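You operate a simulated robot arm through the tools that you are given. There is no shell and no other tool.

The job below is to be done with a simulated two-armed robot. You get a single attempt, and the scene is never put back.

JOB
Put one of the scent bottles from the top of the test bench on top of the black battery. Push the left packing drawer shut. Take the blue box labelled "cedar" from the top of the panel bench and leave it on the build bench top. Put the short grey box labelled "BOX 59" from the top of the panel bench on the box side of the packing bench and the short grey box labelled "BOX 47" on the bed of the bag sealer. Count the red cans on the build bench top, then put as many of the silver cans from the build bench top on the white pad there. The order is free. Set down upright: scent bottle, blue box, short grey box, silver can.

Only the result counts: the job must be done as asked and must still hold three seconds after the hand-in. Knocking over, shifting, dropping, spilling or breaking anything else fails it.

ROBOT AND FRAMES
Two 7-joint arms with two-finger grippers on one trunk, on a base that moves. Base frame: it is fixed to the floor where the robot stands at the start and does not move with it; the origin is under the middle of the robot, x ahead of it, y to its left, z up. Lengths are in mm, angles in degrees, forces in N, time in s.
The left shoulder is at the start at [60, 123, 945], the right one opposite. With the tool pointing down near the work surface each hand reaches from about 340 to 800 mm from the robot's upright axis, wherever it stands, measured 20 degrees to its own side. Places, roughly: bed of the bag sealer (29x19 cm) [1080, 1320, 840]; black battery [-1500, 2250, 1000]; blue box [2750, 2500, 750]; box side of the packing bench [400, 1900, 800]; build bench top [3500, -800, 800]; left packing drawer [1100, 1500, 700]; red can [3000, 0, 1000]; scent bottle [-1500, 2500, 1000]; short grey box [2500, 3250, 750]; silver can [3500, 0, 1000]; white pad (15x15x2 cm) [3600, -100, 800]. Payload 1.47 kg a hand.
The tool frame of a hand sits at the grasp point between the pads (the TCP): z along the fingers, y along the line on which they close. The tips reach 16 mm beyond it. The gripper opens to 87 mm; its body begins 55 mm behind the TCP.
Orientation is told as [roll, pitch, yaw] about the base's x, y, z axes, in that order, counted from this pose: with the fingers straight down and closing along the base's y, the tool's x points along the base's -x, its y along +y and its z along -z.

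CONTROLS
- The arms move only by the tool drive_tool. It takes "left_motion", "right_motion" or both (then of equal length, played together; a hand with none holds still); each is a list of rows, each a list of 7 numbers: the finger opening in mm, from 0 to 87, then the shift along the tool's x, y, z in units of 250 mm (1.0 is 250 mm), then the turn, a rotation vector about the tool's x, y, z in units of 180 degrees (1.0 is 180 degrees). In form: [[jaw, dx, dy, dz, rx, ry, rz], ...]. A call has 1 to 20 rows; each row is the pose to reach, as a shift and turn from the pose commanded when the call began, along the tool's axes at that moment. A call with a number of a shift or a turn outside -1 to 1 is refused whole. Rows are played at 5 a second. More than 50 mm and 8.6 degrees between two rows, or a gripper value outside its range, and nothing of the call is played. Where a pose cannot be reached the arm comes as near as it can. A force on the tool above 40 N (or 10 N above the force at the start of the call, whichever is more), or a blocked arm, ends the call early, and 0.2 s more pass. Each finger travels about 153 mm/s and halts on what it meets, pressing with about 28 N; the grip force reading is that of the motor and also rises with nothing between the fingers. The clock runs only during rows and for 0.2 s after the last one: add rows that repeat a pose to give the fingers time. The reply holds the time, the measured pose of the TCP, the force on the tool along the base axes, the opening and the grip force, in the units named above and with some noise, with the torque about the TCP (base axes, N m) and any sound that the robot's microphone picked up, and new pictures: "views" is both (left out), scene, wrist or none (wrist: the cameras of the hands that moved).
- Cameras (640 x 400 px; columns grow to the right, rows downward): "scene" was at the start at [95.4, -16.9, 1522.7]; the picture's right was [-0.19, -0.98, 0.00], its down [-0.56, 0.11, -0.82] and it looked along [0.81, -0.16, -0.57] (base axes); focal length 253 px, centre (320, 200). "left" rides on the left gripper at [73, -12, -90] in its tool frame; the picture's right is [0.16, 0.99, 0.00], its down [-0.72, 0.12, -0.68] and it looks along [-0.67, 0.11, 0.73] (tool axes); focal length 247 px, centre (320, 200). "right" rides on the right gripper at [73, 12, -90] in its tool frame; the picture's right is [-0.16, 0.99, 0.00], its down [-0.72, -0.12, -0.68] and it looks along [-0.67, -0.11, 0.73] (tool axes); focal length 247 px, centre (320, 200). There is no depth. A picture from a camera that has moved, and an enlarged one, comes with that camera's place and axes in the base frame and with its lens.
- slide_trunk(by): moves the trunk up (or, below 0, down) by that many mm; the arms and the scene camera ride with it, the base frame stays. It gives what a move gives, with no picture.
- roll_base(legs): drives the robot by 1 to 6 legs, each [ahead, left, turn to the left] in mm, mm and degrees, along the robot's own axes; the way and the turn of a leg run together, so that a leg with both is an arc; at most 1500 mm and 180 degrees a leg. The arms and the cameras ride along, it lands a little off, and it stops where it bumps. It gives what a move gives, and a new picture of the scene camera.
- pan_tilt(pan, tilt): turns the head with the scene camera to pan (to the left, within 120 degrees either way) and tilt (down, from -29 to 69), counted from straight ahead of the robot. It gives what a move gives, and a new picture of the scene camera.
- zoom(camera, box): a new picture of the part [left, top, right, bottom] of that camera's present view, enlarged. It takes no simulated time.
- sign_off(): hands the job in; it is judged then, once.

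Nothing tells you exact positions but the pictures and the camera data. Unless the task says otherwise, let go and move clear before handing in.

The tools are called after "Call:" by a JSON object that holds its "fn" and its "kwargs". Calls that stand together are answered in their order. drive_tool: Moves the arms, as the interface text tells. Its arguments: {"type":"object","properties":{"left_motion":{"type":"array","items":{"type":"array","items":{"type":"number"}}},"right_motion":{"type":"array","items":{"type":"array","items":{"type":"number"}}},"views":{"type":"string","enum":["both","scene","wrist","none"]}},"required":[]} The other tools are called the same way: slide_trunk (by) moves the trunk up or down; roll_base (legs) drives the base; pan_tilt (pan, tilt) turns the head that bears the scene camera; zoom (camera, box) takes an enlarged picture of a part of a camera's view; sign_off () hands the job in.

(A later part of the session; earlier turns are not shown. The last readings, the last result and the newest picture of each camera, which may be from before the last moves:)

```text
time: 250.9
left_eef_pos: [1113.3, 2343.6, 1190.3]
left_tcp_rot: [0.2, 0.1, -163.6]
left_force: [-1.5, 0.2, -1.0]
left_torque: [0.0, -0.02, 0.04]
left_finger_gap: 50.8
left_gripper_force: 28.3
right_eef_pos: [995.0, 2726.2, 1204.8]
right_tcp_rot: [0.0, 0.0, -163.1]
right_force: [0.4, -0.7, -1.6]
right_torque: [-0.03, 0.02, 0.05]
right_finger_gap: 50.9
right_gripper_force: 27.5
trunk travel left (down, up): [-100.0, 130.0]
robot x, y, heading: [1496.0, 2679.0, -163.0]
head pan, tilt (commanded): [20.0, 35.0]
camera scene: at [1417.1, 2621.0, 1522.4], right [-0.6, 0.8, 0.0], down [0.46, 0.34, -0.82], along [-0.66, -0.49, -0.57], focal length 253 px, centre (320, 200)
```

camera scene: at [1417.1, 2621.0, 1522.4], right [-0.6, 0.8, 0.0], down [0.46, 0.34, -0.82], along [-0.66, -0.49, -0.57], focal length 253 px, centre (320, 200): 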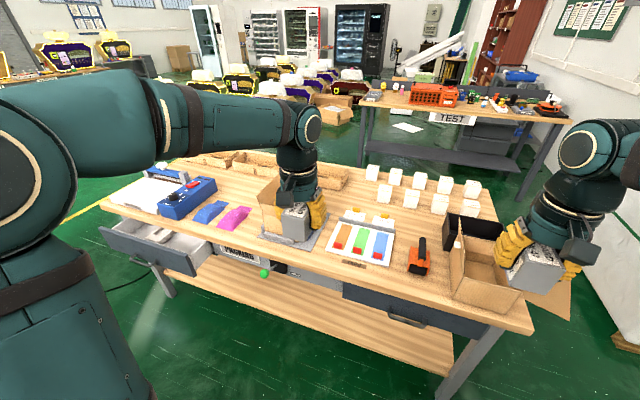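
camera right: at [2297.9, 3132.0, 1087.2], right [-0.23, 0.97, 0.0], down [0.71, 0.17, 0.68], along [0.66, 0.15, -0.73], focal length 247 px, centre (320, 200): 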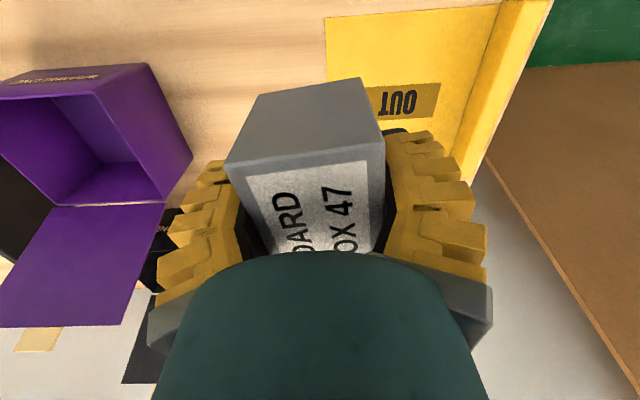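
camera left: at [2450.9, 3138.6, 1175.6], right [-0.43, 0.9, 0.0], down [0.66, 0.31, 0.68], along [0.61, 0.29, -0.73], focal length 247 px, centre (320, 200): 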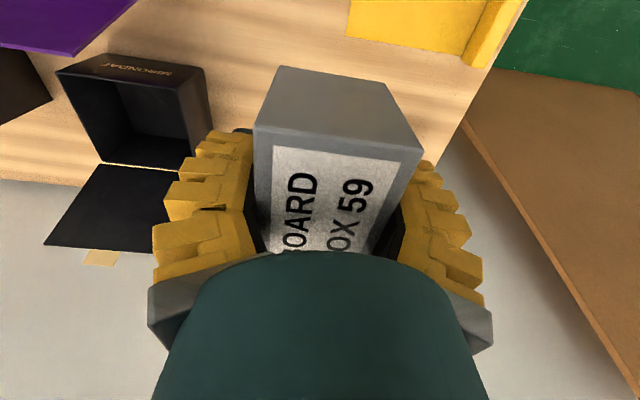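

I face the packing bench: sealer and open drawer at the left, trays A–C and white boxes along the back, carton jig and tape at the front. I zoom in to judge the "box side" and free spots.

Call:
{"fn": "zoom", "kwargs": {"camera": "scene", "box": [160, 130, 352, 250]}}

Call:
{"fn": "zoom", "kwargs": {"camera": "scene", "box": [320, 140, 560, 290]}}

Call:
{"fn": "zoom", "kwargs": {"camera": "scene", "box": [90, 140, 282, 260]}}

```text
3.33 times, centred on (256, 190) of scene
camera zoom: at [1417.1, 2621.0, 1522.4], right [-0.6, 0.8, 0.0], down [0.46, 0.34, -0.82], along [-0.66, -0.49, -0.57], focal length 843 px, centre (533, 233)
```

zoom: 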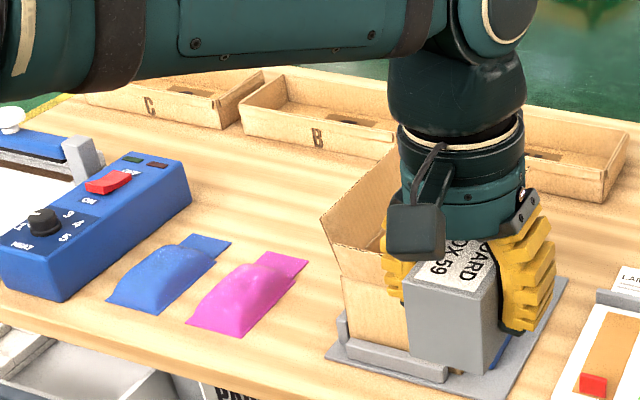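

```text
2.67 times, centred on (440, 215) of scene
camera zoom: at [1417.1, 2621.0, 1522.4], right [-0.6, 0.8, 0.0], down [0.46, 0.34, -0.82], along [-0.66, -0.49, -0.57], focal length 674 px, centre (0, 160)
```

zoom: 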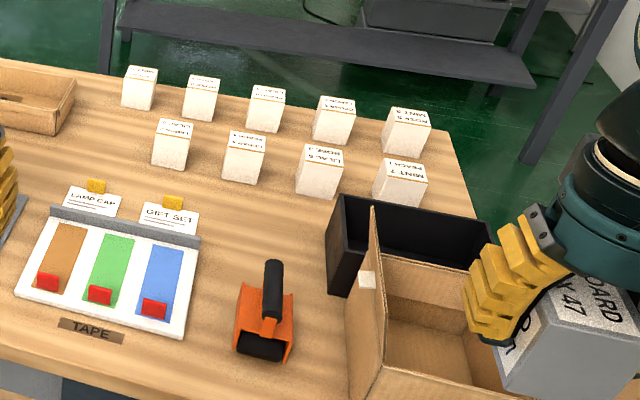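

```text
3.33 times, centred on (186, 200) of scene
camera zoom: at [1417.1, 2621.0, 1522.4], right [-0.6, 0.8, 0.0], down [0.46, 0.34, -0.82], along [-0.66, -0.49, -0.57], focal length 843 px, centre (767, 200)
```

zoom: 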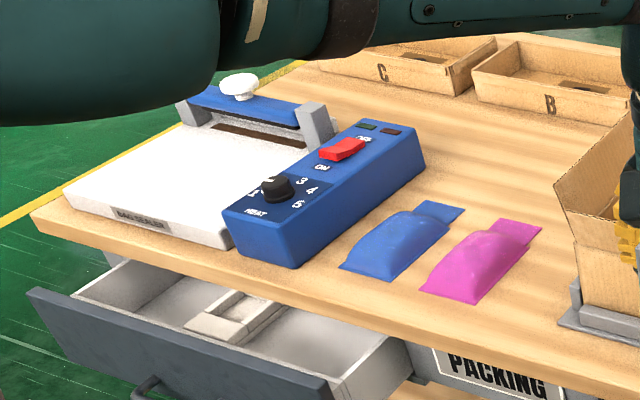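

The "box side" is evidently the back half with trays A–C (centre near [400, 1900]); the sealer bed is reachable from the front beside the open drawer. I strafe left to line up the right hand (BOX 47) with the sealer bed.

Call:
{"fn": "roll_base", "kwargs": {"legs": [[0, 1375, 0]]}}

Call:
{"fn": "pan_tilt", "kwargs": {"pan": -10, "tilt": 45}}

```text
time: 263.3
left_eef_pos: [1507.8, 1018.1, 1189.6]
left_tcp_rot: [0.0, 0.0, -164.1]
left_force: [-0.2, -0.1, -1.7]
left_torque: [-0.01, -0.02, 0.05]
left_finger_gap: 51.1
left_gripper_force: 28.2
right_eef_pos: [1390.7, 1402.2, 1205.0]
right_tcp_rot: [-0.2, -0.1, -163.6]
right_force: [0.3, 0.9, -1.7]
right_torque: [0.01, 0.0, 0.01]
right_finger_gap: 51.0
right_gripper_force: 28.6
trunk travel left (down, up): [-100.0, 130.0]
robot x, y, heading: [1894.1, 1347.4, -163.9]
head pan, tilt (commanded): [20.0, 35.0]
camera scene: at [1812.6, 1292.9, 1522.5], right [-0.59, 0.81, 0.0], down [0.46, 0.34, -0.82], along [-0.66, -0.49, -0.57], focal length 253 px, centre (320, 200)
```

scene: 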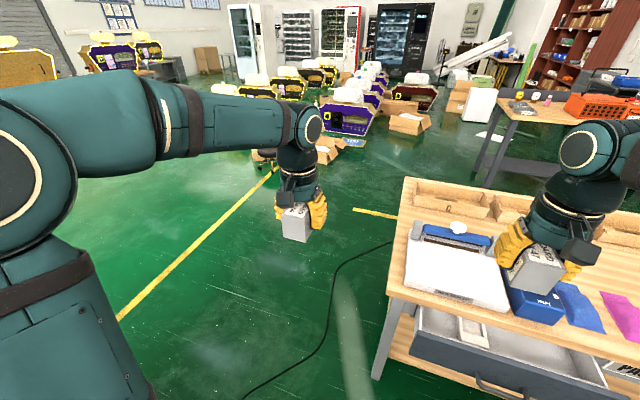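

```text
time: 264.2
left_eef_pos: [1507.2, 1018.1, 1189.5]
left_tcp_rot: [0.1, 0.1, -164.1]
left_force: [0.1, -0.1, -1.4]
left_torque: [0.0, 0.01, 0.03]
left_finger_gap: 51.0
left_gripper_force: 27.3
right_eef_pos: [1392.2, 1403.5, 1204.2]
right_tcp_rot: [-0.1, -0.1, -163.6]
right_force: [-0.4, -0.3, -1.4]
right_torque: [-0.02, -0.02, 0.01]
right_finger_gap: 50.8
right_gripper_force: 27.6
trunk travel left (down, up): [-100.0, 130.0]
robot x, y, heading: [1890.1, 1350.1, -163.7]
head pan, tilt (commanded): [-10.0, 45.0]
camera scene: at [1802.7, 1336.1, 1507.7], right [-0.11, 0.99, 0.0], down [0.7, 0.08, -0.71], along [-0.7, -0.08, -0.71], focal length 253 px, centre (320, 200)
```

scene: 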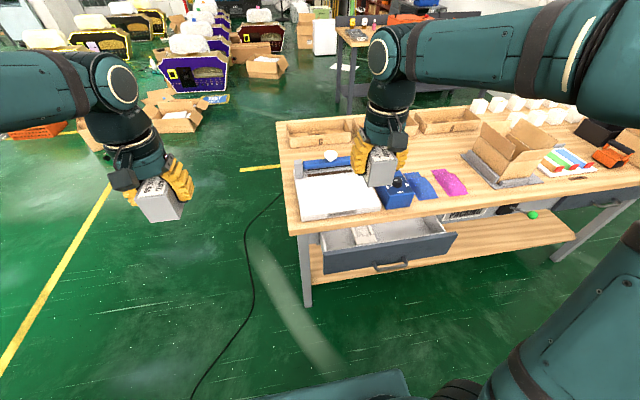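

I stand in front of the sealer's end. I zoom in on the bed and drawer to localise them.

Call:
{"fn": "zoom", "kwargs": {"camera": "scene", "box": [280, 130, 472, 250]}}

Call:
{"fn": "zoom", "kwargs": {"camera": "scene", "box": [290, 190, 482, 310]}}

```text
3.33 times, centred on (376, 190) of scene
camera zoom: at [1802.7, 1336.1, 1507.7], right [-0.11, 0.99, 0.0], down [0.7, 0.08, -0.71], along [-0.7, -0.08, -0.71], focal length 843 px, centre (133, 233)
```

zoom: 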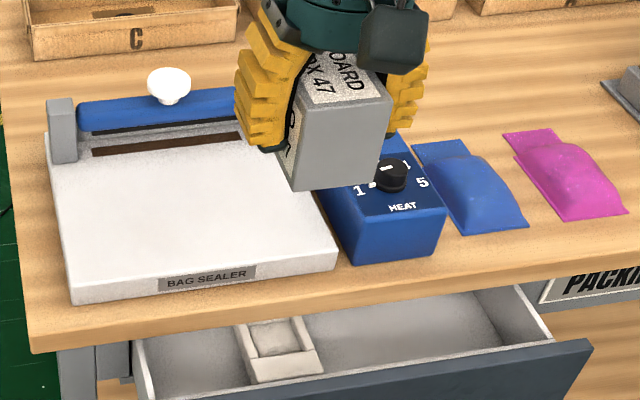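

```text
3.33 times, centred on (386, 250) of scene
camera zoom: at [1802.7, 1336.1, 1507.7], right [-0.11, 0.99, 0.0], down [0.7, 0.08, -0.71], along [-0.7, -0.08, -0.71], focal length 843 px, centre (100, 33)
```

zoom: 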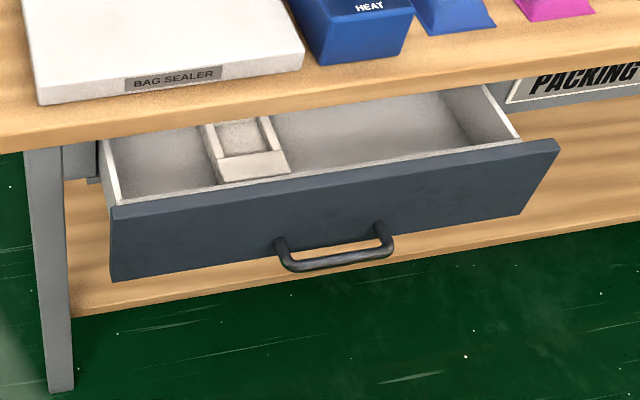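

The bed's centre computes to ≈[1088, 1322, 840], matching the list; the drawer front stands at about 150 mm out. I go ahead 205 mm, staying clear of the drawer handle.

Call:
{"fn": "roll_base", "kwargs": {"legs": [[205, 0, 0.6]]}}

Call:
{"fn": "zoom", "kwargs": {"camera": "scene", "box": [260, 130, 452, 250]}}

```text
time: 265.8
left_eef_pos: [1314.8, 954.0, 1189.9]
left_tcp_rot: [0.0, 0.2, -163.3]
left_force: [-0.6, -0.2, -1.1]
left_torque: [-0.02, -0.03, 0.0]
left_finger_gap: 51.0
left_gripper_force: 27.4
right_eef_pos: [1194.0, 1336.2, 1203.3]
right_tcp_rot: [-0.1, 0.1, -163.0]
right_force: [-0.3, 0.8, -2.0]
right_torque: [-0.01, -0.02, 0.0]
right_finger_gap: 51.0
right_gripper_force: 28.2
trunk travel left (down, up): [-100.0, 130.0]
robot x, y, heading: [1700.5, 1288.0, -163.0]
head pan, tilt (commanded): [-10.0, 45.0]
camera scene: at [1606.0, 1275.9, 1507.6], right [-0.12, 0.99, 0.0], down [0.7, 0.09, -0.71], along [-0.7, -0.09, -0.71], focal length 253 px, centre (320, 200)
```

scene: 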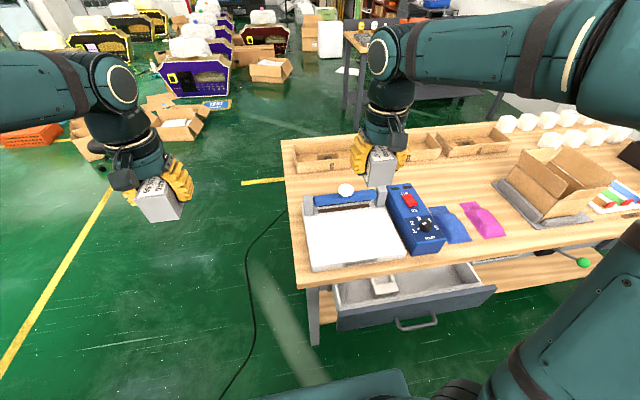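

```text
3.33 times, centred on (356, 190) of scene
camera zoom: at [1606.0, 1275.9, 1507.6], right [-0.12, 0.99, 0.0], down [0.7, 0.09, -0.71], along [-0.7, -0.09, -0.71], focal length 843 px, centre (200, 233)
```

zoom: 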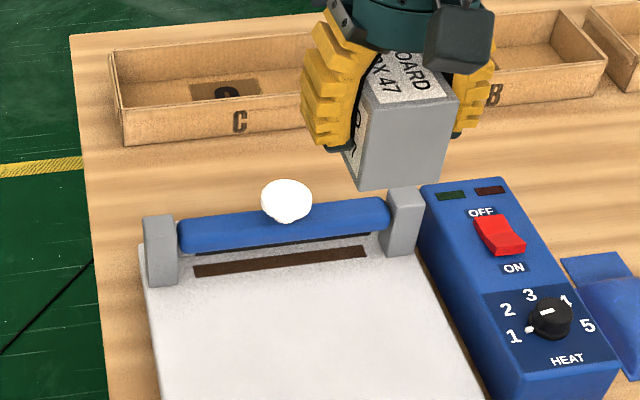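

The sealer bed is clearly free. I move the right hand with BOX 47 over its centre and down toward it.

Call:
{"fn": "drive_tool", "kwargs": {"right_motion": [[35, -0.085, -0.013, 0.1, 0, 0, 0], [35, -0.17, -0.027, 0.22, 0, 0, 0], [35, -0.256, -0.04, 0.36, 0, 0, 0], [35, -0.34, -0.054, 0.5, 0, 0, 0], [35, -0.427, -0.067, 0.64, 0, 0, 0], [35, -0.427, -0.067, 0.8, 0, 0, 0], [35, -0.427, -0.067, 0.95, 0, 0, 0], [35, -0.427, -0.067, 1.0, 0, 0, 0]], "views": "both"}}

```text
time: 267.6
left_eef_pos: [1314.5, 954.8, 1190.7]
left_tcp_rot: [0.0, 0.1, -163.3]
left_force: [-0.8, 0.1, -2.1]
left_torque: [0.06, 0.01, 0.05]
left_finger_gap: 50.9
left_gripper_force: 27.7
right_eef_pos: [1089.2, 1322.7, 951.9]
right_tcp_rot: [0.0, 0.0, -163.0]
right_force: [0.2, -0.1, -1.8]
right_torque: [-0.01, 0.0, -0.01]
right_finger_gap: 51.1
right_gripper_force: 28.2
trunk travel left (down, up): [-100.0, 130.0]
robot x, y, heading: [1697.5, 1288.4, -162.8]
head pan, tilt (commanded): [-10.0, 45.0]
camera scene: at [1607.3, 1276.3, 1507.7], right [-0.12, 0.99, 0.0], down [0.7, 0.09, -0.71], along [-0.7, -0.09, -0.71], focal length 253 px, centre (320, 200)
camera right: at [1161.8, 1331.5, 1042.5], right [0.14, -0.99, 0.0], down [-0.73, -0.1, 0.68], along [-0.67, -0.09, -0.73], focal length 247 px, centre (320, 200)
```

scene: 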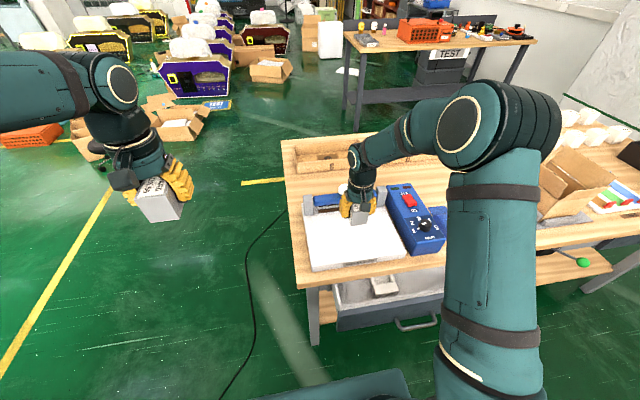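
right: 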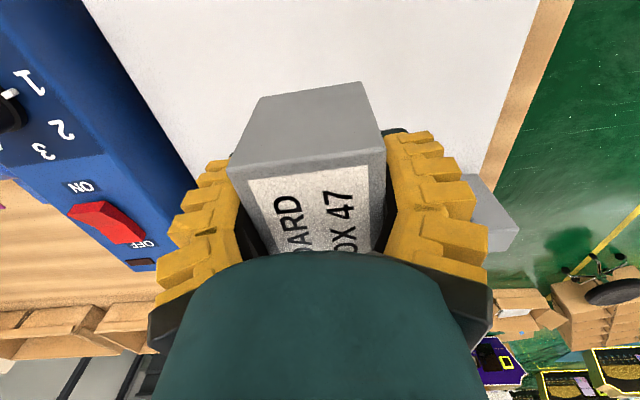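

BOX 47 is over the middle of the bed. I lower it to just above and then feel for contact.

Call:
{"fn": "drive_tool", "kwargs": {"right_motion": [[35, 0, 0, 0.14, 0, 0, 0], [35, 0, 0, 0.24, 0, 0, 0], [35, 0, 0, 0.275, 0, 0, 0], [35, 0, 0, 0.286, 0, 0, 0], [35, 0, 0, 0.294, 0, 0, 0], [35, 0, 0, 0.3, 0, 0, 0], [35, 0, 0, 0.3, 0, 0, 0]], "views": "wrist"}}

```text
time: 269.2
left_eef_pos: [1314.6, 955.2, 1189.9]
left_tcp_rot: [0.0, 0.0, -163.3]
left_force: [0.6, 0.8, -1.4]
left_torque: [0.0, 0.01, -0.01]
left_finger_gap: 51.2
left_gripper_force: 27.7
right_eef_pos: [1087.5, 1322.4, 880.0]
right_tcp_rot: [0.0, 0.0, -162.9]
right_force: [-0.3, 0.3, -1.4]
right_torque: [0.01, 0.0, -0.02]
right_finger_gap: 50.7
right_gripper_force: 28.1
trunk travel left (down, up): [-100.0, 130.0]
robot x, y, heading: [1700.9, 1289.0, -162.8]
head pan, tilt (commanded): [-10.0, 45.0]
camera right: at [1161.4, 1331.7, 969.7], right [0.14, -0.99, 0.0], down [-0.73, -0.1, 0.68], along [-0.67, -0.09, -0.73], focal length 247 px, centre (320, 200)
```

right: 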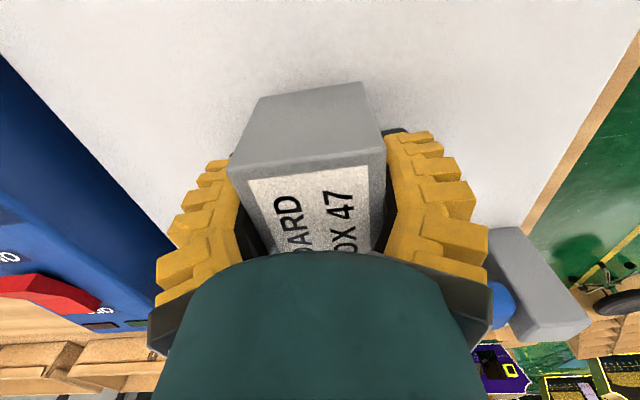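

Call:
{"fn": "drive_tool", "kwargs": {"right_motion": [[35, 0, 0, 0.006, 0, 0, 0], [35, 0, 0, 0.012, 0, 0, 0], [35, 0, 0, 0.018, 0, 0, 0], [35, 0, 0, 0.022, 0, 0, 0], [35, 0, 0, 0.026, 0, 0, 0], [35, 0, 0, 0.03, 0, 0, 0], [35, 0, 0, 0.034, 0, 0, 0], [35, 0, 0, 0.034, 0, 0, 0]], "views": "none"}}

```text
time: 271.0
left_eef_pos: [1315.6, 955.3, 1189.3]
left_tcp_rot: [0.0, 0.1, -163.3]
left_force: [0.8, 0.4, -2.0]
left_torque: [0.02, 0.04, 0.0]
left_finger_gap: 51.0
left_gripper_force: 27.8
right_eef_pos: [1088.8, 1322.1, 871.4]
right_tcp_rot: [-0.1, 0.0, -162.9]
right_force: [-0.1, -0.4, -1.3]
right_torque: [-0.02, -0.05, 0.01]
right_finger_gap: 51.1
right_gripper_force: 28.3
trunk travel left (down, up): [-100.0, 130.0]
robot x, y, heading: [1698.7, 1288.3, -163.1]
head pan, tilt (commanded): [-10.0, 45.0]
```

Still hanging free at z≈871; I continue a few more millimetres.

Call:
{"fn": "drive_tool", "kwargs": {"right_motion": [[35, 0, 0, 0.004, 0, 0, 0], [35, 0, 0, 0.008, 0, 0, 0], [35, 0, 0, 0.012, 0, 0, 0], [35, 0, 0, 0.016, 0, 0, 0], [35, 0, 0, 0.02, 0, 0, 0], [35, 0, 0, 0.024, 0, 0, 0], [35, 0, 0, 0.024, 0, 0, 0]], "views": "wrist"}}

Call:
{"fn": "zoom", "kwargs": {"camera": "scene", "box": [290, 160, 450, 260]}}

```text
time: 272.6
left_eef_pos: [1315.1, 955.2, 1190.3]
left_tcp_rot: [0.1, 0.0, -163.4]
left_force: [0.2, -0.2, -1.9]
left_torque: [-0.03, 0.01, 0.03]
left_finger_gap: 50.9
left_gripper_force: 27.5
right_eef_pos: [1087.1, 1322.4, 866.5]
right_tcp_rot: [0.0, -0.2, -163.0]
right_force: [-2.0, 4.3, 22.6]
right_torque: [0.14, -0.08, -0.01]
right_finger_gap: 51.2
right_gripper_force: 28.1
trunk travel left (down, up): [-100.0, 130.0]
robot x, y, heading: [1699.8, 1285.6, -162.9]
head pan, tilt (commanded): [-10.0, 45.0]
camera right: at [1162.0, 1331.5, 956.8], right [0.14, -0.99, 0.0], down [-0.72, -0.1, 0.68], along [-0.68, -0.09, -0.73], focal length 247 px, centre (320, 200)
```

right: 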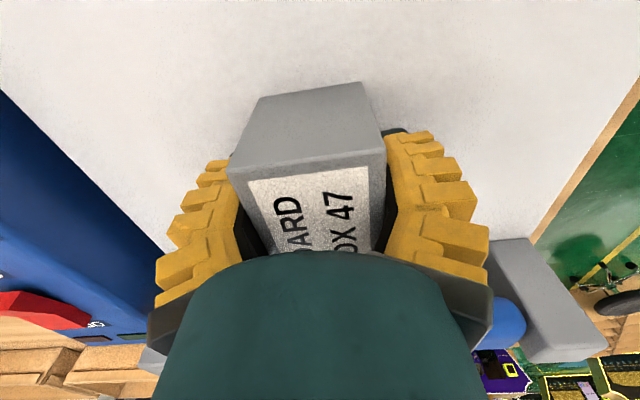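

```text
4.00 times, centred on (370, 210) of scene
camera zoom: at [1609.0, 1276.7, 1507.9], right [-0.12, 0.99, 0.0], down [0.7, 0.09, -0.71], along [-0.7, -0.09, -0.71], focal length 1011 px, centre (120, 160)
```

zoom: 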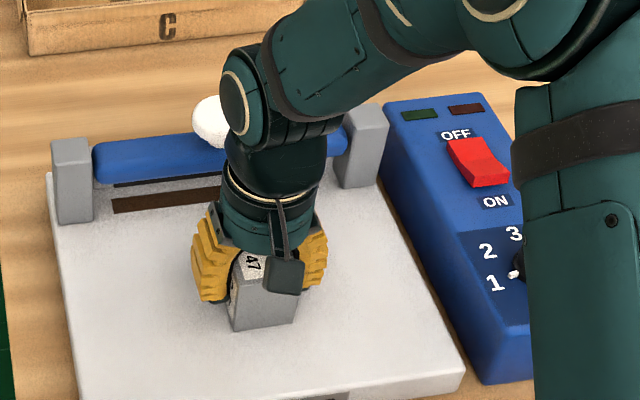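

BOX 47 presses on the bed. I ease up 2.5 mm, then open and rise.

Call:
{"fn": "drive_tool", "kwargs": {"right_motion": [[35, 0, 0, -0.01, 0, 0, 0], [35, 0, 0, -0.01, 0, 0, 0], [54, 0, 0, -0.01, 0, 0, 0], [64, 0, 0, -0.01, 0, 0, 0], [76, 0, 0, -0.01, 0, 0, 0], [76, 0, 0, -0.1, 0, 0, 0], [76, 0, 0, -0.28, 0, 0, 0], [76, 0, 0, -0.46, 0, 0, 0], [76, 0, 0, -0.64, 0, 0, 0], [76, 0, 0, -0.82, 0, 0, 0]], "views": "both"}}

Call:
{"fn": "zoom", "kwargs": {"camera": "scene", "box": [290, 160, 450, 260]}}

```text
time: 274.8
left_eef_pos: [1316.5, 955.0, 1190.7]
left_tcp_rot: [0.0, 0.1, -163.3]
left_force: [0.9, -0.7, -1.4]
left_torque: [0.0, -0.02, 0.03]
left_finger_gap: 50.9
left_gripper_force: 27.9
right_eef_pos: [1087.6, 1324.8, 1069.3]
right_tcp_rot: [-0.1, 0.1, -163.0]
right_force: [-0.7, -0.2, -0.4]
right_torque: [-0.02, 0.02, -0.01]
right_finger_gap: 78.4
right_gripper_force: 1.6
trunk travel left (down, up): [-100.0, 130.0]
robot x, y, heading: [1699.6, 1287.8, -163.0]
head pan, tilt (commanded): [-10.0, 45.0]
camera scene: at [1608.0, 1276.5, 1507.7], right [-0.12, 0.99, 0.0], down [0.7, 0.09, -0.71], along [-0.7, -0.09, -0.71], focal length 253 px, centre (320, 200)
camera right: at [1162.3, 1333.7, 1159.3], right [0.14, -0.99, 0.0], down [-0.73, -0.1, 0.68], along [-0.67, -0.09, -0.73], focal length 247 px, centre (320, 200)
```

scene: 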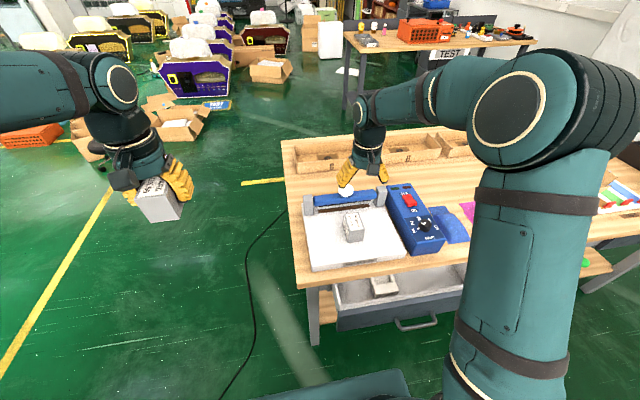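
right: 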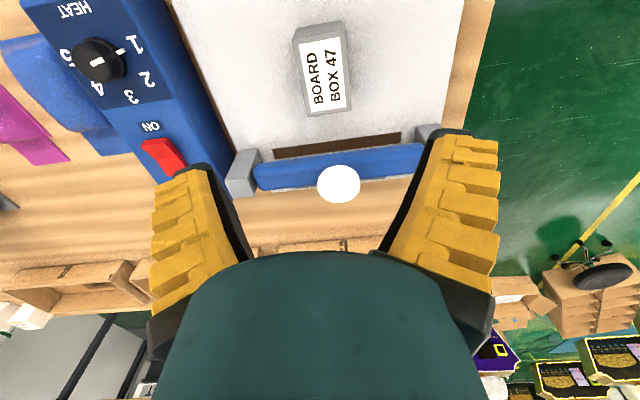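

```text
4.00 times, centred on (370, 210) of scene
camera zoom: at [1608.0, 1276.5, 1507.7], right [-0.12, 0.99, 0.0], down [0.7, 0.09, -0.71], along [-0.7, -0.09, -0.71], focal length 1011 px, centre (120, 160)
```

zoom: 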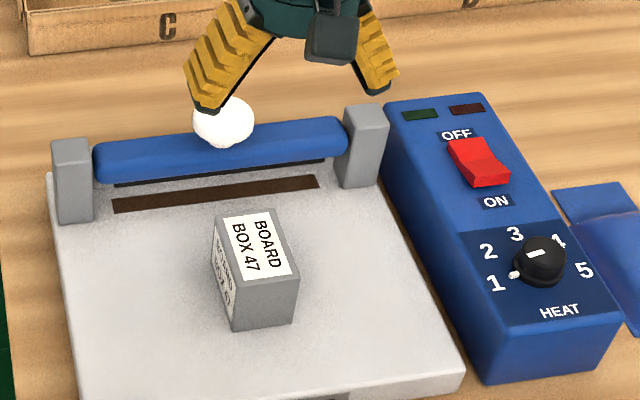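

BOX 47 stands upright on the sealer bed. Next is the drawer: I retract the right hand, back the robot off and centre the right arm on the drawer.

Call:
{"fn": "drive_tool", "kwargs": {"right_motion": [[60, 0.0, 0, -0.18, 0, 0, 0], [40, 0.16, 0, -0.22, 0, 0, 0], [20, 0.34, 0, -0.22, 0, 0, 0], [0, 0.5, 0, -0.22, 0, 0, 0]], "views": "none"}}

Call:
{"fn": "roll_base", "kwargs": {"legs": [[-245, 0, 0], [0, -230, 0]]}}

Call:
{"fn": "pan_tilt", "kwargs": {"pan": 0, "tilt": 50}}

```text
time: 275.8
left_eef_pos: [1316.0, 955.9, 1189.5]
left_tcp_rot: [0.0, 0.1, -163.3]
left_force: [0.2, 0.4, -1.9]
left_torque: [-0.01, 0.02, -0.02]
left_finger_gap: 50.7
left_gripper_force: 28.5
right_eef_pos: [1207.6, 1358.8, 1124.5]
right_tcp_rot: [-0.1, 0.0, -162.9]
right_force: [-0.1, -0.2, 0.9]
right_torque: [0.02, -0.02, 0.0]
right_finger_gap: 0.0
right_gripper_force: 27.8
trunk travel left (down, up): [-100.0, 130.0]
robot x, y, heading: [1701.3, 1286.4, -162.9]
head pan, tilt (commanded): [-10.0, 45.0]
```

```text
time: 279.9
left_eef_pos: [1487.0, 1254.2, 1190.3]
left_tcp_rot: [0.2, 0.1, -163.8]
left_force: [-0.1, 0.6, -1.4]
left_torque: [0.01, -0.02, -0.02]
left_finger_gap: 51.3
left_gripper_force: 28.3
right_eef_pos: [1381.2, 1658.1, 1122.8]
right_tcp_rot: [-0.1, 0.0, -163.2]
right_force: [0.2, -0.1, 0.6]
right_torque: [0.02, 0.0, -0.01]
right_finger_gap: 0.3
right_gripper_force: 28.6
trunk travel left (down, up): [-100.0, 130.0]
robot x, y, heading: [1869.9, 1583.7, -163.4]
head pan, tilt (commanded): [-10.0, 45.0]
camera scene: at [1780.5, 1572.8, 1507.7], right [-0.12, 0.99, 0.0], down [0.7, 0.08, -0.71], along [-0.7, -0.08, -0.71], focal length 253 px, centre (320, 200)
```

scene: 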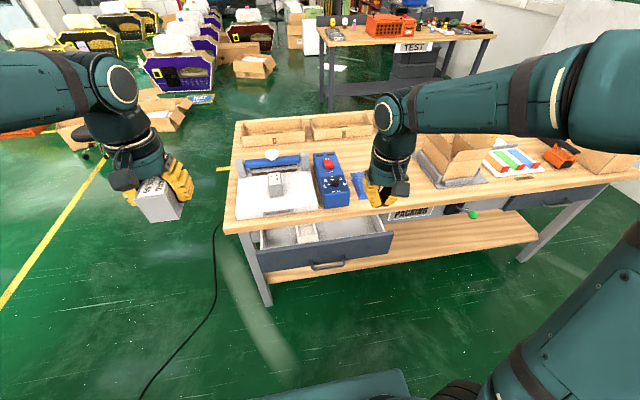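

```text
time: 280.6
left_eef_pos: [1485.6, 1251.6, 1190.6]
left_tcp_rot: [0.0, 0.2, -163.7]
left_force: [0.0, -0.3, -1.4]
left_torque: [0.01, -0.02, 0.01]
left_finger_gap: 51.0
left_gripper_force: 27.4
right_eef_pos: [1380.0, 1656.6, 1123.0]
right_tcp_rot: [-0.2, 0.0, -163.2]
right_force: [-0.8, -0.2, -0.1]
right_torque: [0.04, 0.01, -0.02]
right_finger_gap: 0.0
right_gripper_force: 27.7
trunk travel left (down, up): [-100.0, 130.0]
robot x, y, heading: [1869.2, 1586.4, -163.5]
head pan, tilt (commanded): [0.0, 50.0]
camera scene: at [1787.6, 1559.8, 1500.8], right [-0.29, 0.96, 0.0], down [0.73, 0.22, -0.64], along [-0.62, -0.18, -0.77], focal length 253 px, centre (320, 200)
```

scene: 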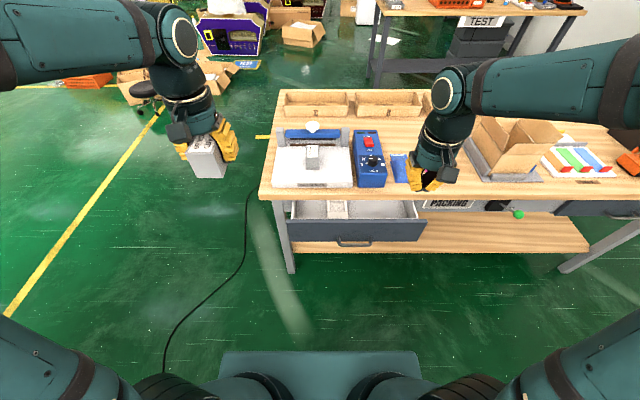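

Call:
{"fn": "zoom", "kwargs": {"camera": "scene", "box": [260, 160, 452, 280]}}

```text
3.33 times, centred on (356, 220) of scene
camera zoom: at [1787.6, 1559.8, 1500.8], right [-0.29, 0.96, 0.0], down [0.73, 0.22, -0.64], along [-0.62, -0.18, -0.77], focal length 843 px, centre (200, 133)
```

zoom: 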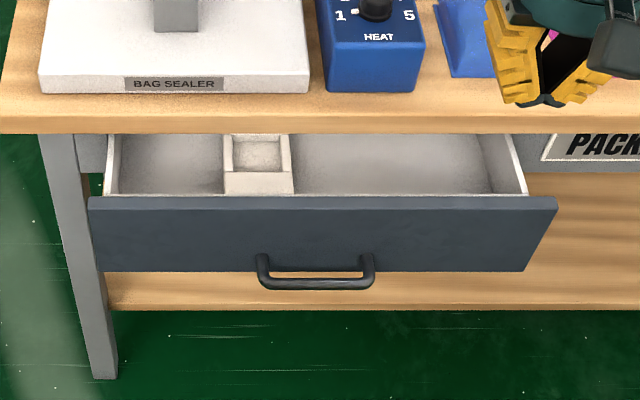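

The drawer panel spans z≈617–747 with its face about 611 mm ahead of my axis. I position the closed right hand in front of it and then tilt the fingers forward to push squarely.

Call:
{"fn": "drive_tool", "kwargs": {"right_motion": [[0, -0.085, 0.055, 0.138, 0, 0, 0], [0, -0.17, 0.11, 0.277, 0, 0, 0], [0, -0.256, 0.164, 0.415, 0, 0, 0], [0, -0.341, 0.219, 0.554, 0, 0, 0], [0, -0.426, 0.274, 0.692, 0, 0, 0]], "views": "none"}}

Call:
{"fn": "drive_tool", "kwargs": {"right_motion": [[0, 0, 0, 0, 0, -0.042, 0], [0, 0, 0, 0, 0, -0.084, 0], [0, 0, 0, 0, 0, -0.126, 0], [0, 0, 0, 0, 0, -0.168, 0], [0, 0, 0, 0, 0, -0.21, 0], [0, 0, 0, 0, 0, -0.252, 0], [0, 0, 0, 0, 0, -0.294, 0], [0, 0, 0, 0, 0, -0.336, 0], [0, 0, 0, 0, 0, -0.378, 0], [0, 0, 0, 0, 0, -0.42, 0], [0, 0, 0, 0, 0, -0.46, 0], [0, 0, 0, 0, 0, -0.5, 0], [0, 0, 0, 0, 0, -0.5, 0]], "views": "both"}}

```text
time: 281.8
left_eef_pos: [1485.5, 1253.5, 1190.2]
left_tcp_rot: [0.0, 0.2, -163.7]
left_force: [-0.4, -0.7, -1.5]
left_torque: [0.03, 0.03, -0.01]
left_finger_gap: 51.0
left_gripper_force: 27.6
right_eef_pos: [1297.1, 1560.4, 951.3]
right_tcp_rot: [0.0, 0.1, -163.2]
right_force: [-0.1, 0.5, -0.3]
right_torque: [0.0, -0.05, 0.01]
right_finger_gap: 0.1
right_gripper_force: 27.7
trunk travel left (down, up): [-100.0, 130.0]
robot x, y, heading: [1872.4, 1587.2, -163.0]
head pan, tilt (commanded): [0.0, 50.0]
```

```text
time: 284.6
left_eef_pos: [1487.0, 1252.3, 1191.2]
left_tcp_rot: [0.0, 0.2, -163.6]
left_force: [0.2, -0.1, -2.1]
left_torque: [-0.01, -0.01, 0.01]
left_finger_gap: 51.1
left_gripper_force: 28.1
right_eef_pos: [1300.1, 1561.4, 950.2]
right_tcp_rot: [-122.6, -89.9, -40.6]
right_force: [-0.1, -0.2, 0.0]
right_torque: [-0.01, 0.0, 0.0]
right_finger_gap: 0.0
right_gripper_force: 28.3
trunk travel left (down, up): [-100.0, 130.0]
robot x, y, heading: [1874.5, 1582.5, -163.3]
head pan, tilt (commanded): [0.0, 50.0]
camera scene: at [1787.9, 1559.8, 1500.8], right [-0.29, 0.96, 0.0], down [0.73, 0.22, -0.64], along [-0.62, -0.19, -0.77], focal length 253 px, centre (320, 200)
camera right: at [1388.7, 1574.6, 877.9], right [0.29, -0.95, 0.16], down [0.62, 0.31, 0.72], along [-0.73, -0.11, 0.67], focal length 247 px, centre (320, 200)
```

scene: 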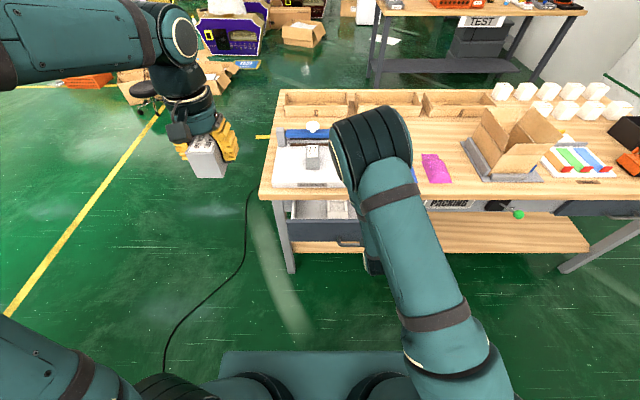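
right: 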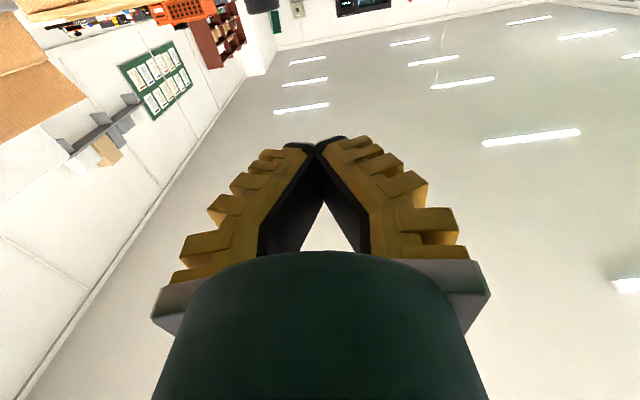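

The closed fingers now point forward. I lower them to z≈715, in front of the drawer panel.

Call:
{"fn": "drive_tool", "kwargs": {"right_motion": [[0, 0.16, 0, 0, 0, 0, 0], [0, 0.32, 0, 0, 0, 0, 0], [0, 0.48, 0, 0, 0, 0, 0], [0, 0.64, 0, 0, 0, 0, 0], [0, 0.8, 0, 0, 0, 0, 0], [0, 0.94, 0, 0, 0, 0, 0], [0, 0.94, 0, 0, 0, 0, 0]], "views": "both"}}

Call:
{"fn": "zoom", "kwargs": {"camera": "scene", "box": [260, 150, 452, 270]}}

```text
time: 286.2
left_eef_pos: [1487.2, 1253.7, 1190.4]
left_tcp_rot: [0.1, 0.1, -163.7]
left_force: [-1.4, -0.2, -1.5]
left_torque: [-0.03, 0.03, 0.02]
left_finger_gap: 50.9
left_gripper_force: 28.0
right_eef_pos: [1298.3, 1562.1, 715.7]
right_tcp_rot: [-57.3, -90.0, -105.8]
right_force: [-0.2, 0.0, 0.2]
right_torque: [-0.04, 0.0, -0.01]
right_finger_gap: 0.0
right_gripper_force: 28.7
trunk travel left (down, up): [-100.0, 130.0]
robot x, y, heading: [1877.6, 1583.8, -163.2]
head pan, tilt (commanded): [0.0, 50.0]
camera scene: at [1787.7, 1559.8, 1500.8], right [-0.29, 0.96, 0.0], down [0.73, 0.22, -0.64], along [-0.62, -0.19, -0.77], focal length 253 px, centre (320, 200)
camera right: at [1388.1, 1575.2, 643.0], right [0.29, -0.95, 0.16], down [0.62, 0.31, 0.72], along [-0.73, -0.11, 0.67], focal length 247 px, centre (320, 200)
```

scene: 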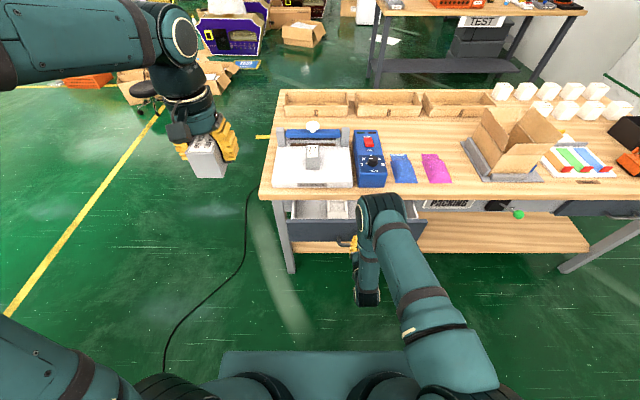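
right: 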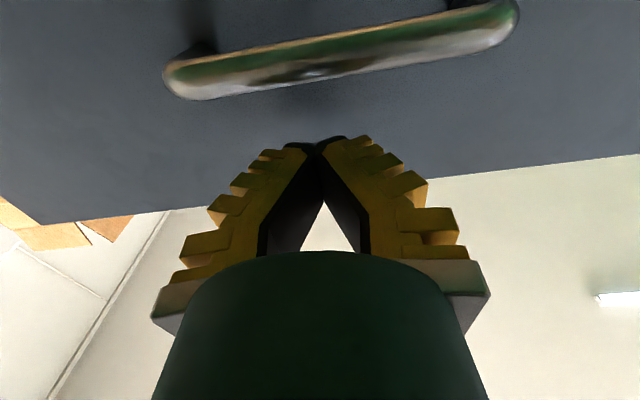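

```text
3.33 times, centred on (356, 210) of scene
camera zoom: at [1787.7, 1559.8, 1500.8], right [-0.29, 0.96, 0.0], down [0.73, 0.22, -0.64], along [-0.62, -0.19, -0.77], focal length 843 px, centre (200, 167)
```

zoom: 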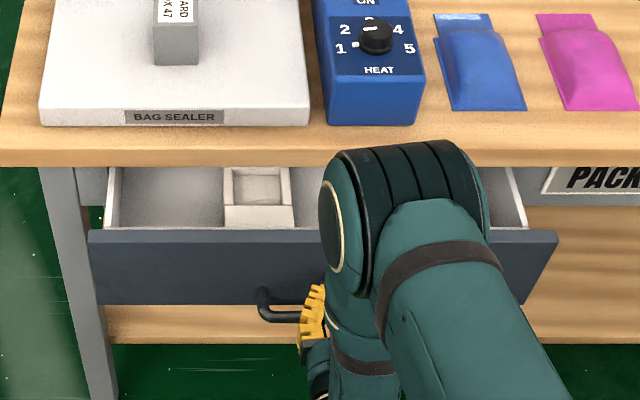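

The fingertips face the panel above the handle. I push forward slowly until the drawer stops.

Call:
{"fn": "drive_tool", "kwargs": {"right_motion": [[0, 0, 0, 0.08, 0, 0, 0], [0, 0, 0, 0.14, 0, 0, 0], [0, 0, 0, 0.2, 0, 0, 0], [0, 0, 0, 0.26, 0, 0, 0], [0, 0, 0, 0.32, 0, 0, 0], [0, 0, 0, 0.38, 0, 0, 0], [0, 0, 0, 0.44, 0, 0, 0], [0, 0, 0, 0.5, 0, 0, 0], [0, 0, 0, 0.56, 0, 0, 0], [0, 0, 0, 0.62, 0, 0, 0]], "views": "both"}}

Call:
{"fn": "zoom", "kwargs": {"camera": "scene", "box": [260, 150, 452, 270]}}

```text
time: 288.4
left_eef_pos: [1487.4, 1252.4, 1190.1]
left_tcp_rot: [-0.1, 0.1, -163.7]
left_force: [0.8, 0.3, -2.1]
left_torque: [0.05, 0.0, -0.01]
left_finger_gap: 51.0
left_gripper_force: 28.1
right_eef_pos: [1149.7, 1516.7, 715.5]
right_tcp_rot: [-31.1, -89.9, -132.1]
right_force: [2.8, 1.3, 0.2]
right_torque: [-0.03, 0.01, 0.02]
right_finger_gap: 6.1
right_gripper_force: 27.9
trunk travel left (down, up): [-100.0, 130.0]
robot x, y, heading: [1870.5, 1588.5, -163.1]
head pan, tilt (commanded): [0.0, 50.0]
camera scene: at [1788.1, 1560.0, 1500.8], right [-0.29, 0.96, 0.0], down [0.73, 0.22, -0.64], along [-0.62, -0.19, -0.77], focal length 253 px, centre (320, 200)
camera right: at [1239.9, 1530.9, 642.8], right [0.29, -0.95, 0.16], down [0.62, 0.31, 0.72], along [-0.73, -0.11, 0.67], focal length 247 px, centre (320, 200)
```

scene: 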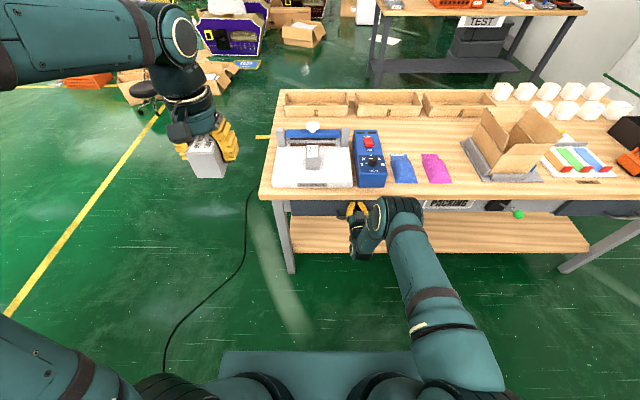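
right: 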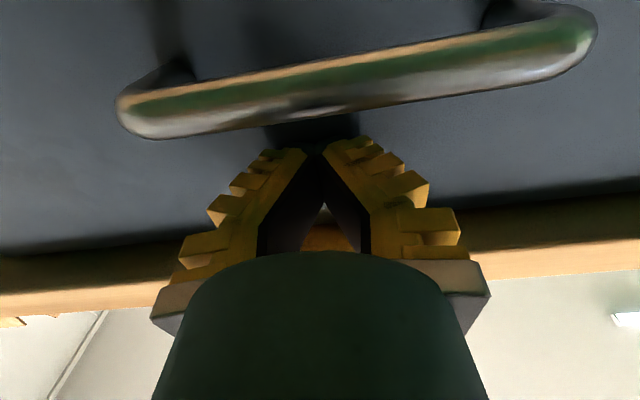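

```text
3.33 times, centred on (356, 210) of scene
camera zoom: at [1788.1, 1560.0, 1500.8], right [-0.29, 0.96, 0.0], down [0.73, 0.22, -0.64], along [-0.62, -0.19, -0.77], focal length 843 px, centre (200, 167)
```

zoom: 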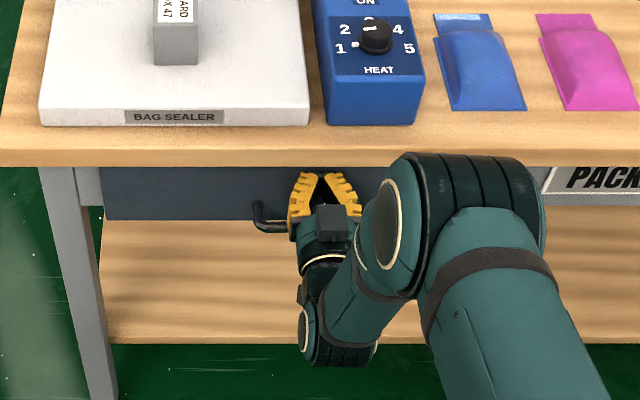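

The drawer slides easily and is nearly in. I keep pushing in small steps until it hits its stop.

Call:
{"fn": "drive_tool", "kwargs": {"right_motion": [[0, 0, 0, 0.03, 0, 0, 0], [0, 0, 0, 0.06, 0, 0, 0], [0, 0, 0, 0.09, 0, 0, 0], [0, 0, 0, 0.12, 0, 0, 0], [0, 0, 0, 0.15, 0, 0, 0], [0, 0, 0, 0.18, 0, 0, 0], [0, 0, 0, 0.21, 0, 0, 0], [0, 0, 0, 0.24, 0, 0, 0]], "views": "both"}}

Call:
{"fn": "zoom", "kwargs": {"camera": "scene", "box": [260, 150, 452, 270]}}

```text
time: 288.9
left_eef_pos: [1488.4, 1253.2, 1190.7]
left_tcp_rot: [0.1, 0.1, -163.8]
left_force: [-0.6, 1.0, -2.3]
left_torque: [0.01, -0.04, 0.03]
left_finger_gap: 51.2
left_gripper_force: 28.4
right_eef_pos: [1149.7, 1516.1, 711.4]
right_tcp_rot: [-4.0, -89.5, -159.1]
right_force: [22.8, 8.1, 9.2]
right_torque: [-0.12, 0.36, -0.02]
right_finger_gap: 6.3
right_gripper_force: 28.9
trunk travel left (down, up): [-100.0, 130.0]
robot x, y, heading: [1869.2, 1586.6, -163.4]
head pan, tilt (commanded): [0.0, 50.0]
stopped in row 2 (right hand): the force on the tool passed its limit at 48 N (the readings are from after the stop); the commanded pose is now the measured one
camera scene: at [1790.2, 1560.5, 1500.9], right [-0.29, 0.96, 0.0], down [0.73, 0.22, -0.64], along [-0.62, -0.18, -0.77], focal length 253 px, centre (320, 200)
camera right: at [1239.0, 1530.3, 640.4], right [0.28, -0.95, 0.16], down [0.61, 0.31, 0.73], along [-0.74, -0.11, 0.67], focal length 247 px, centre (320, 200)
```

scene: 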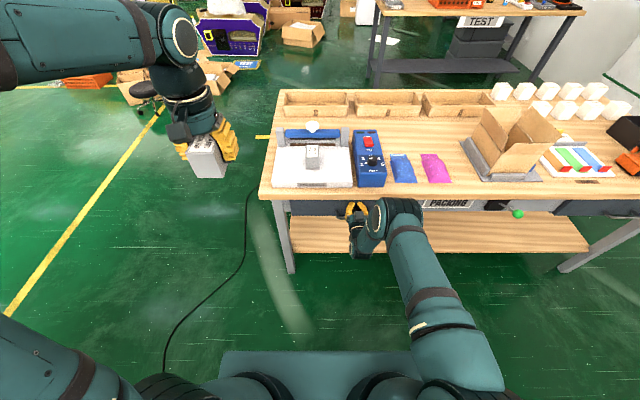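
right: 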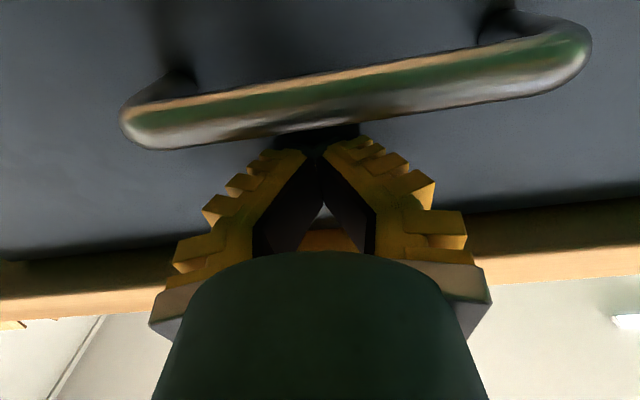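

```text
3.33 times, centred on (356, 210) of scene
camera zoom: at [1790.2, 1560.5, 1500.9], right [-0.29, 0.96, 0.0], down [0.73, 0.22, -0.64], along [-0.62, -0.18, -0.77], focal length 843 px, centre (200, 167)
```

zoom: 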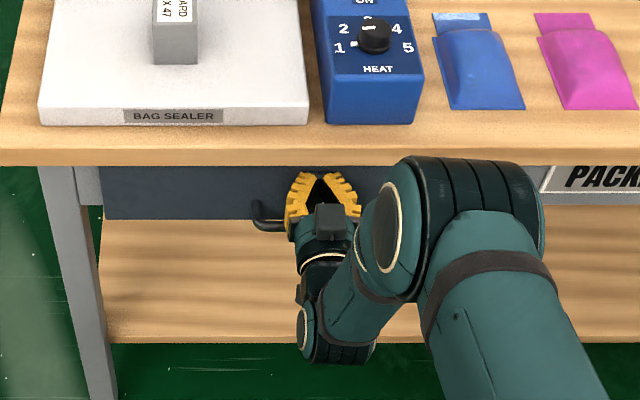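

The push met a hard stop (48 N). I back the hand off and check whether the drawer is fully shut.

Call:
{"fn": "drive_tool", "kwargs": {"right_motion": [[0, 0, 0, -0.06, 0, 0, 0], [0, 0, 0, -0.2, 0, 0, 0], [0, 0, 0, -0.36, 0, 0, 0], [0, 0, 0, -0.52, 0, 0, 0], [0, 0, 0, -0.66, 0, 0, 0]], "views": "both"}}

Call:
{"fn": "zoom", "kwargs": {"camera": "scene", "box": [260, 150, 452, 270]}}

Call:
{"fn": "zoom", "kwargs": {"camera": "scene", "box": [448, 150, 640, 270]}}

```text
time: 290.1
left_eef_pos: [1487.3, 1252.5, 1189.7]
left_tcp_rot: [0.0, 0.1, -163.7]
left_force: [0.0, 0.4, -2.7]
left_torque: [-0.01, -0.02, -0.02]
left_finger_gap: 50.9
left_gripper_force: 28.3
right_eef_pos: [1306.0, 1563.7, 714.1]
right_tcp_rot: [-5.7, -89.6, -157.6]
right_force: [0.0, 0.1, 0.2]
right_torque: [-0.02, 0.02, -0.01]
right_finger_gap: 0.0
right_gripper_force: 28.2
trunk travel left (down, up): [-100.0, 130.0]
robot x, y, heading: [1869.2, 1588.2, -163.2]
head pan, tilt (commanded): [0.0, 50.0]
camera scene: at [1788.3, 1560.2, 1500.8], right [-0.29, 0.96, 0.0], down [0.73, 0.22, -0.64], along [-0.62, -0.18, -0.77], focal length 253 px, centre (320, 200)
camera right: at [1396.1, 1577.9, 641.6], right [0.28, -0.95, 0.16], down [0.61, 0.31, 0.73], along [-0.74, -0.11, 0.67], focal length 247 px, centre (320, 200)
```

scene: 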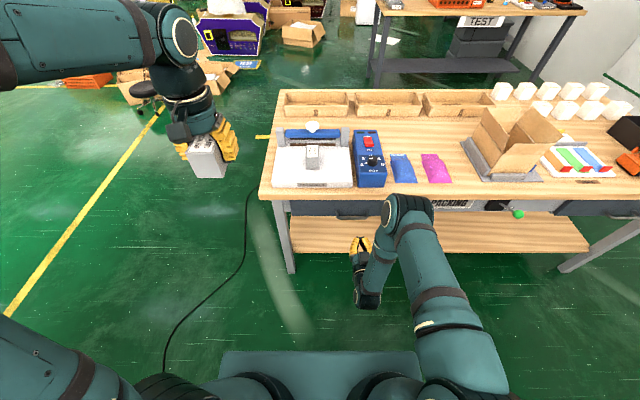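
right: 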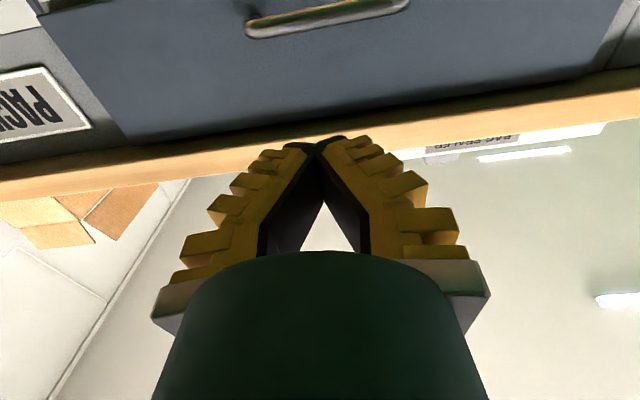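

```text
3.33 times, centred on (356, 210) of scene
camera zoom: at [1788.3, 1560.2, 1500.8], right [-0.29, 0.96, 0.0], down [0.73, 0.22, -0.64], along [-0.62, -0.18, -0.77], focal length 843 px, centre (200, 167)
```

zoom: 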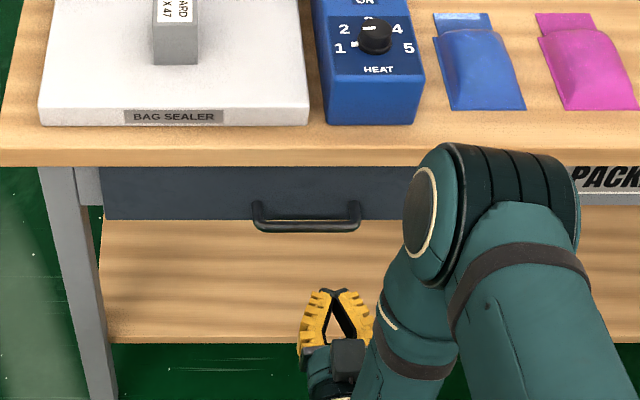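

```text
3.33 times, centred on (544, 210) of scene
camera zoom: at [1788.3, 1560.2, 1500.8], right [-0.29, 0.96, 0.0], down [0.73, 0.22, -0.64], along [-0.62, -0.18, -0.77], focal length 843 px, centre (-427, 167)
```

zoom: 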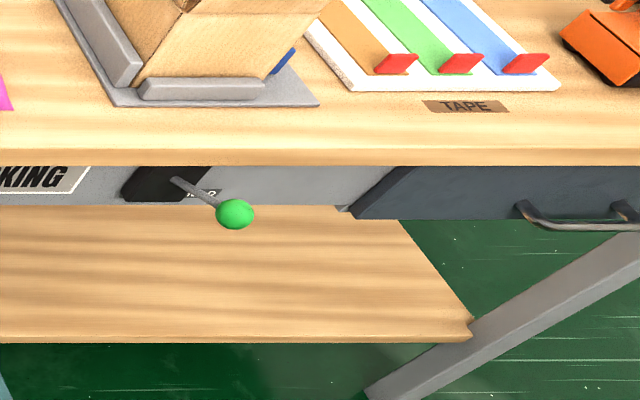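

The left drawer panel is now flush with the closed right one. I raise the right hand while turning its fingers back down.

Call:
{"fn": "drive_tool", "kwargs": {"right_motion": [[0, -0.08, 0, 0, 0, 0.0415, 0], [0, -0.16, 0, 0, 0, 0.083, 0], [0, -0.24, 0, 0, 0, 0.1245, 0], [0, -0.32, 0, 0, 0, 0.166, 0], [0, -0.4, 0, 0, 0, 0.2075, 0], [0, -0.48, 0, 0, 0, 0.249, 0], [0, -0.56, 0, 0, 0, 0.2905, 0], [0, -0.64, 0, 0, 0, 0.332, 0], [0, -0.72, 0, 0, 0, 0.3735, 0], [0, -0.8, 0, 0, 0, 0.415, 0], [0, -0.88, 0, 0, 0, 0.4565, 0], [0, -0.96, 0, 0, 0, 0.498, 0], [0, -0.96, 0, 0, 0, 0.498, 0]], "views": "none"}}

```text
time: 292.9
left_eef_pos: [1487.2, 1251.4, 1190.4]
left_tcp_rot: [0.0, 0.2, -163.7]
left_force: [0.9, 0.2, -1.5]
left_torque: [0.03, 0.01, -0.03]
left_finger_gap: 50.7
left_gripper_force: 27.9
right_eef_pos: [1303.5, 1563.1, 955.2]
right_tcp_rot: [0.0, 0.0, -163.1]
right_force: [-0.3, -1.1, 0.2]
right_torque: [0.02, -0.01, -0.04]
right_finger_gap: 0.1
right_gripper_force: 28.5
trunk travel left (down, up): [-100.0, 130.0]
robot x, y, heading: [1871.4, 1583.2, -163.4]
head pan, tilt (commanded): [0.0, 50.0]
```

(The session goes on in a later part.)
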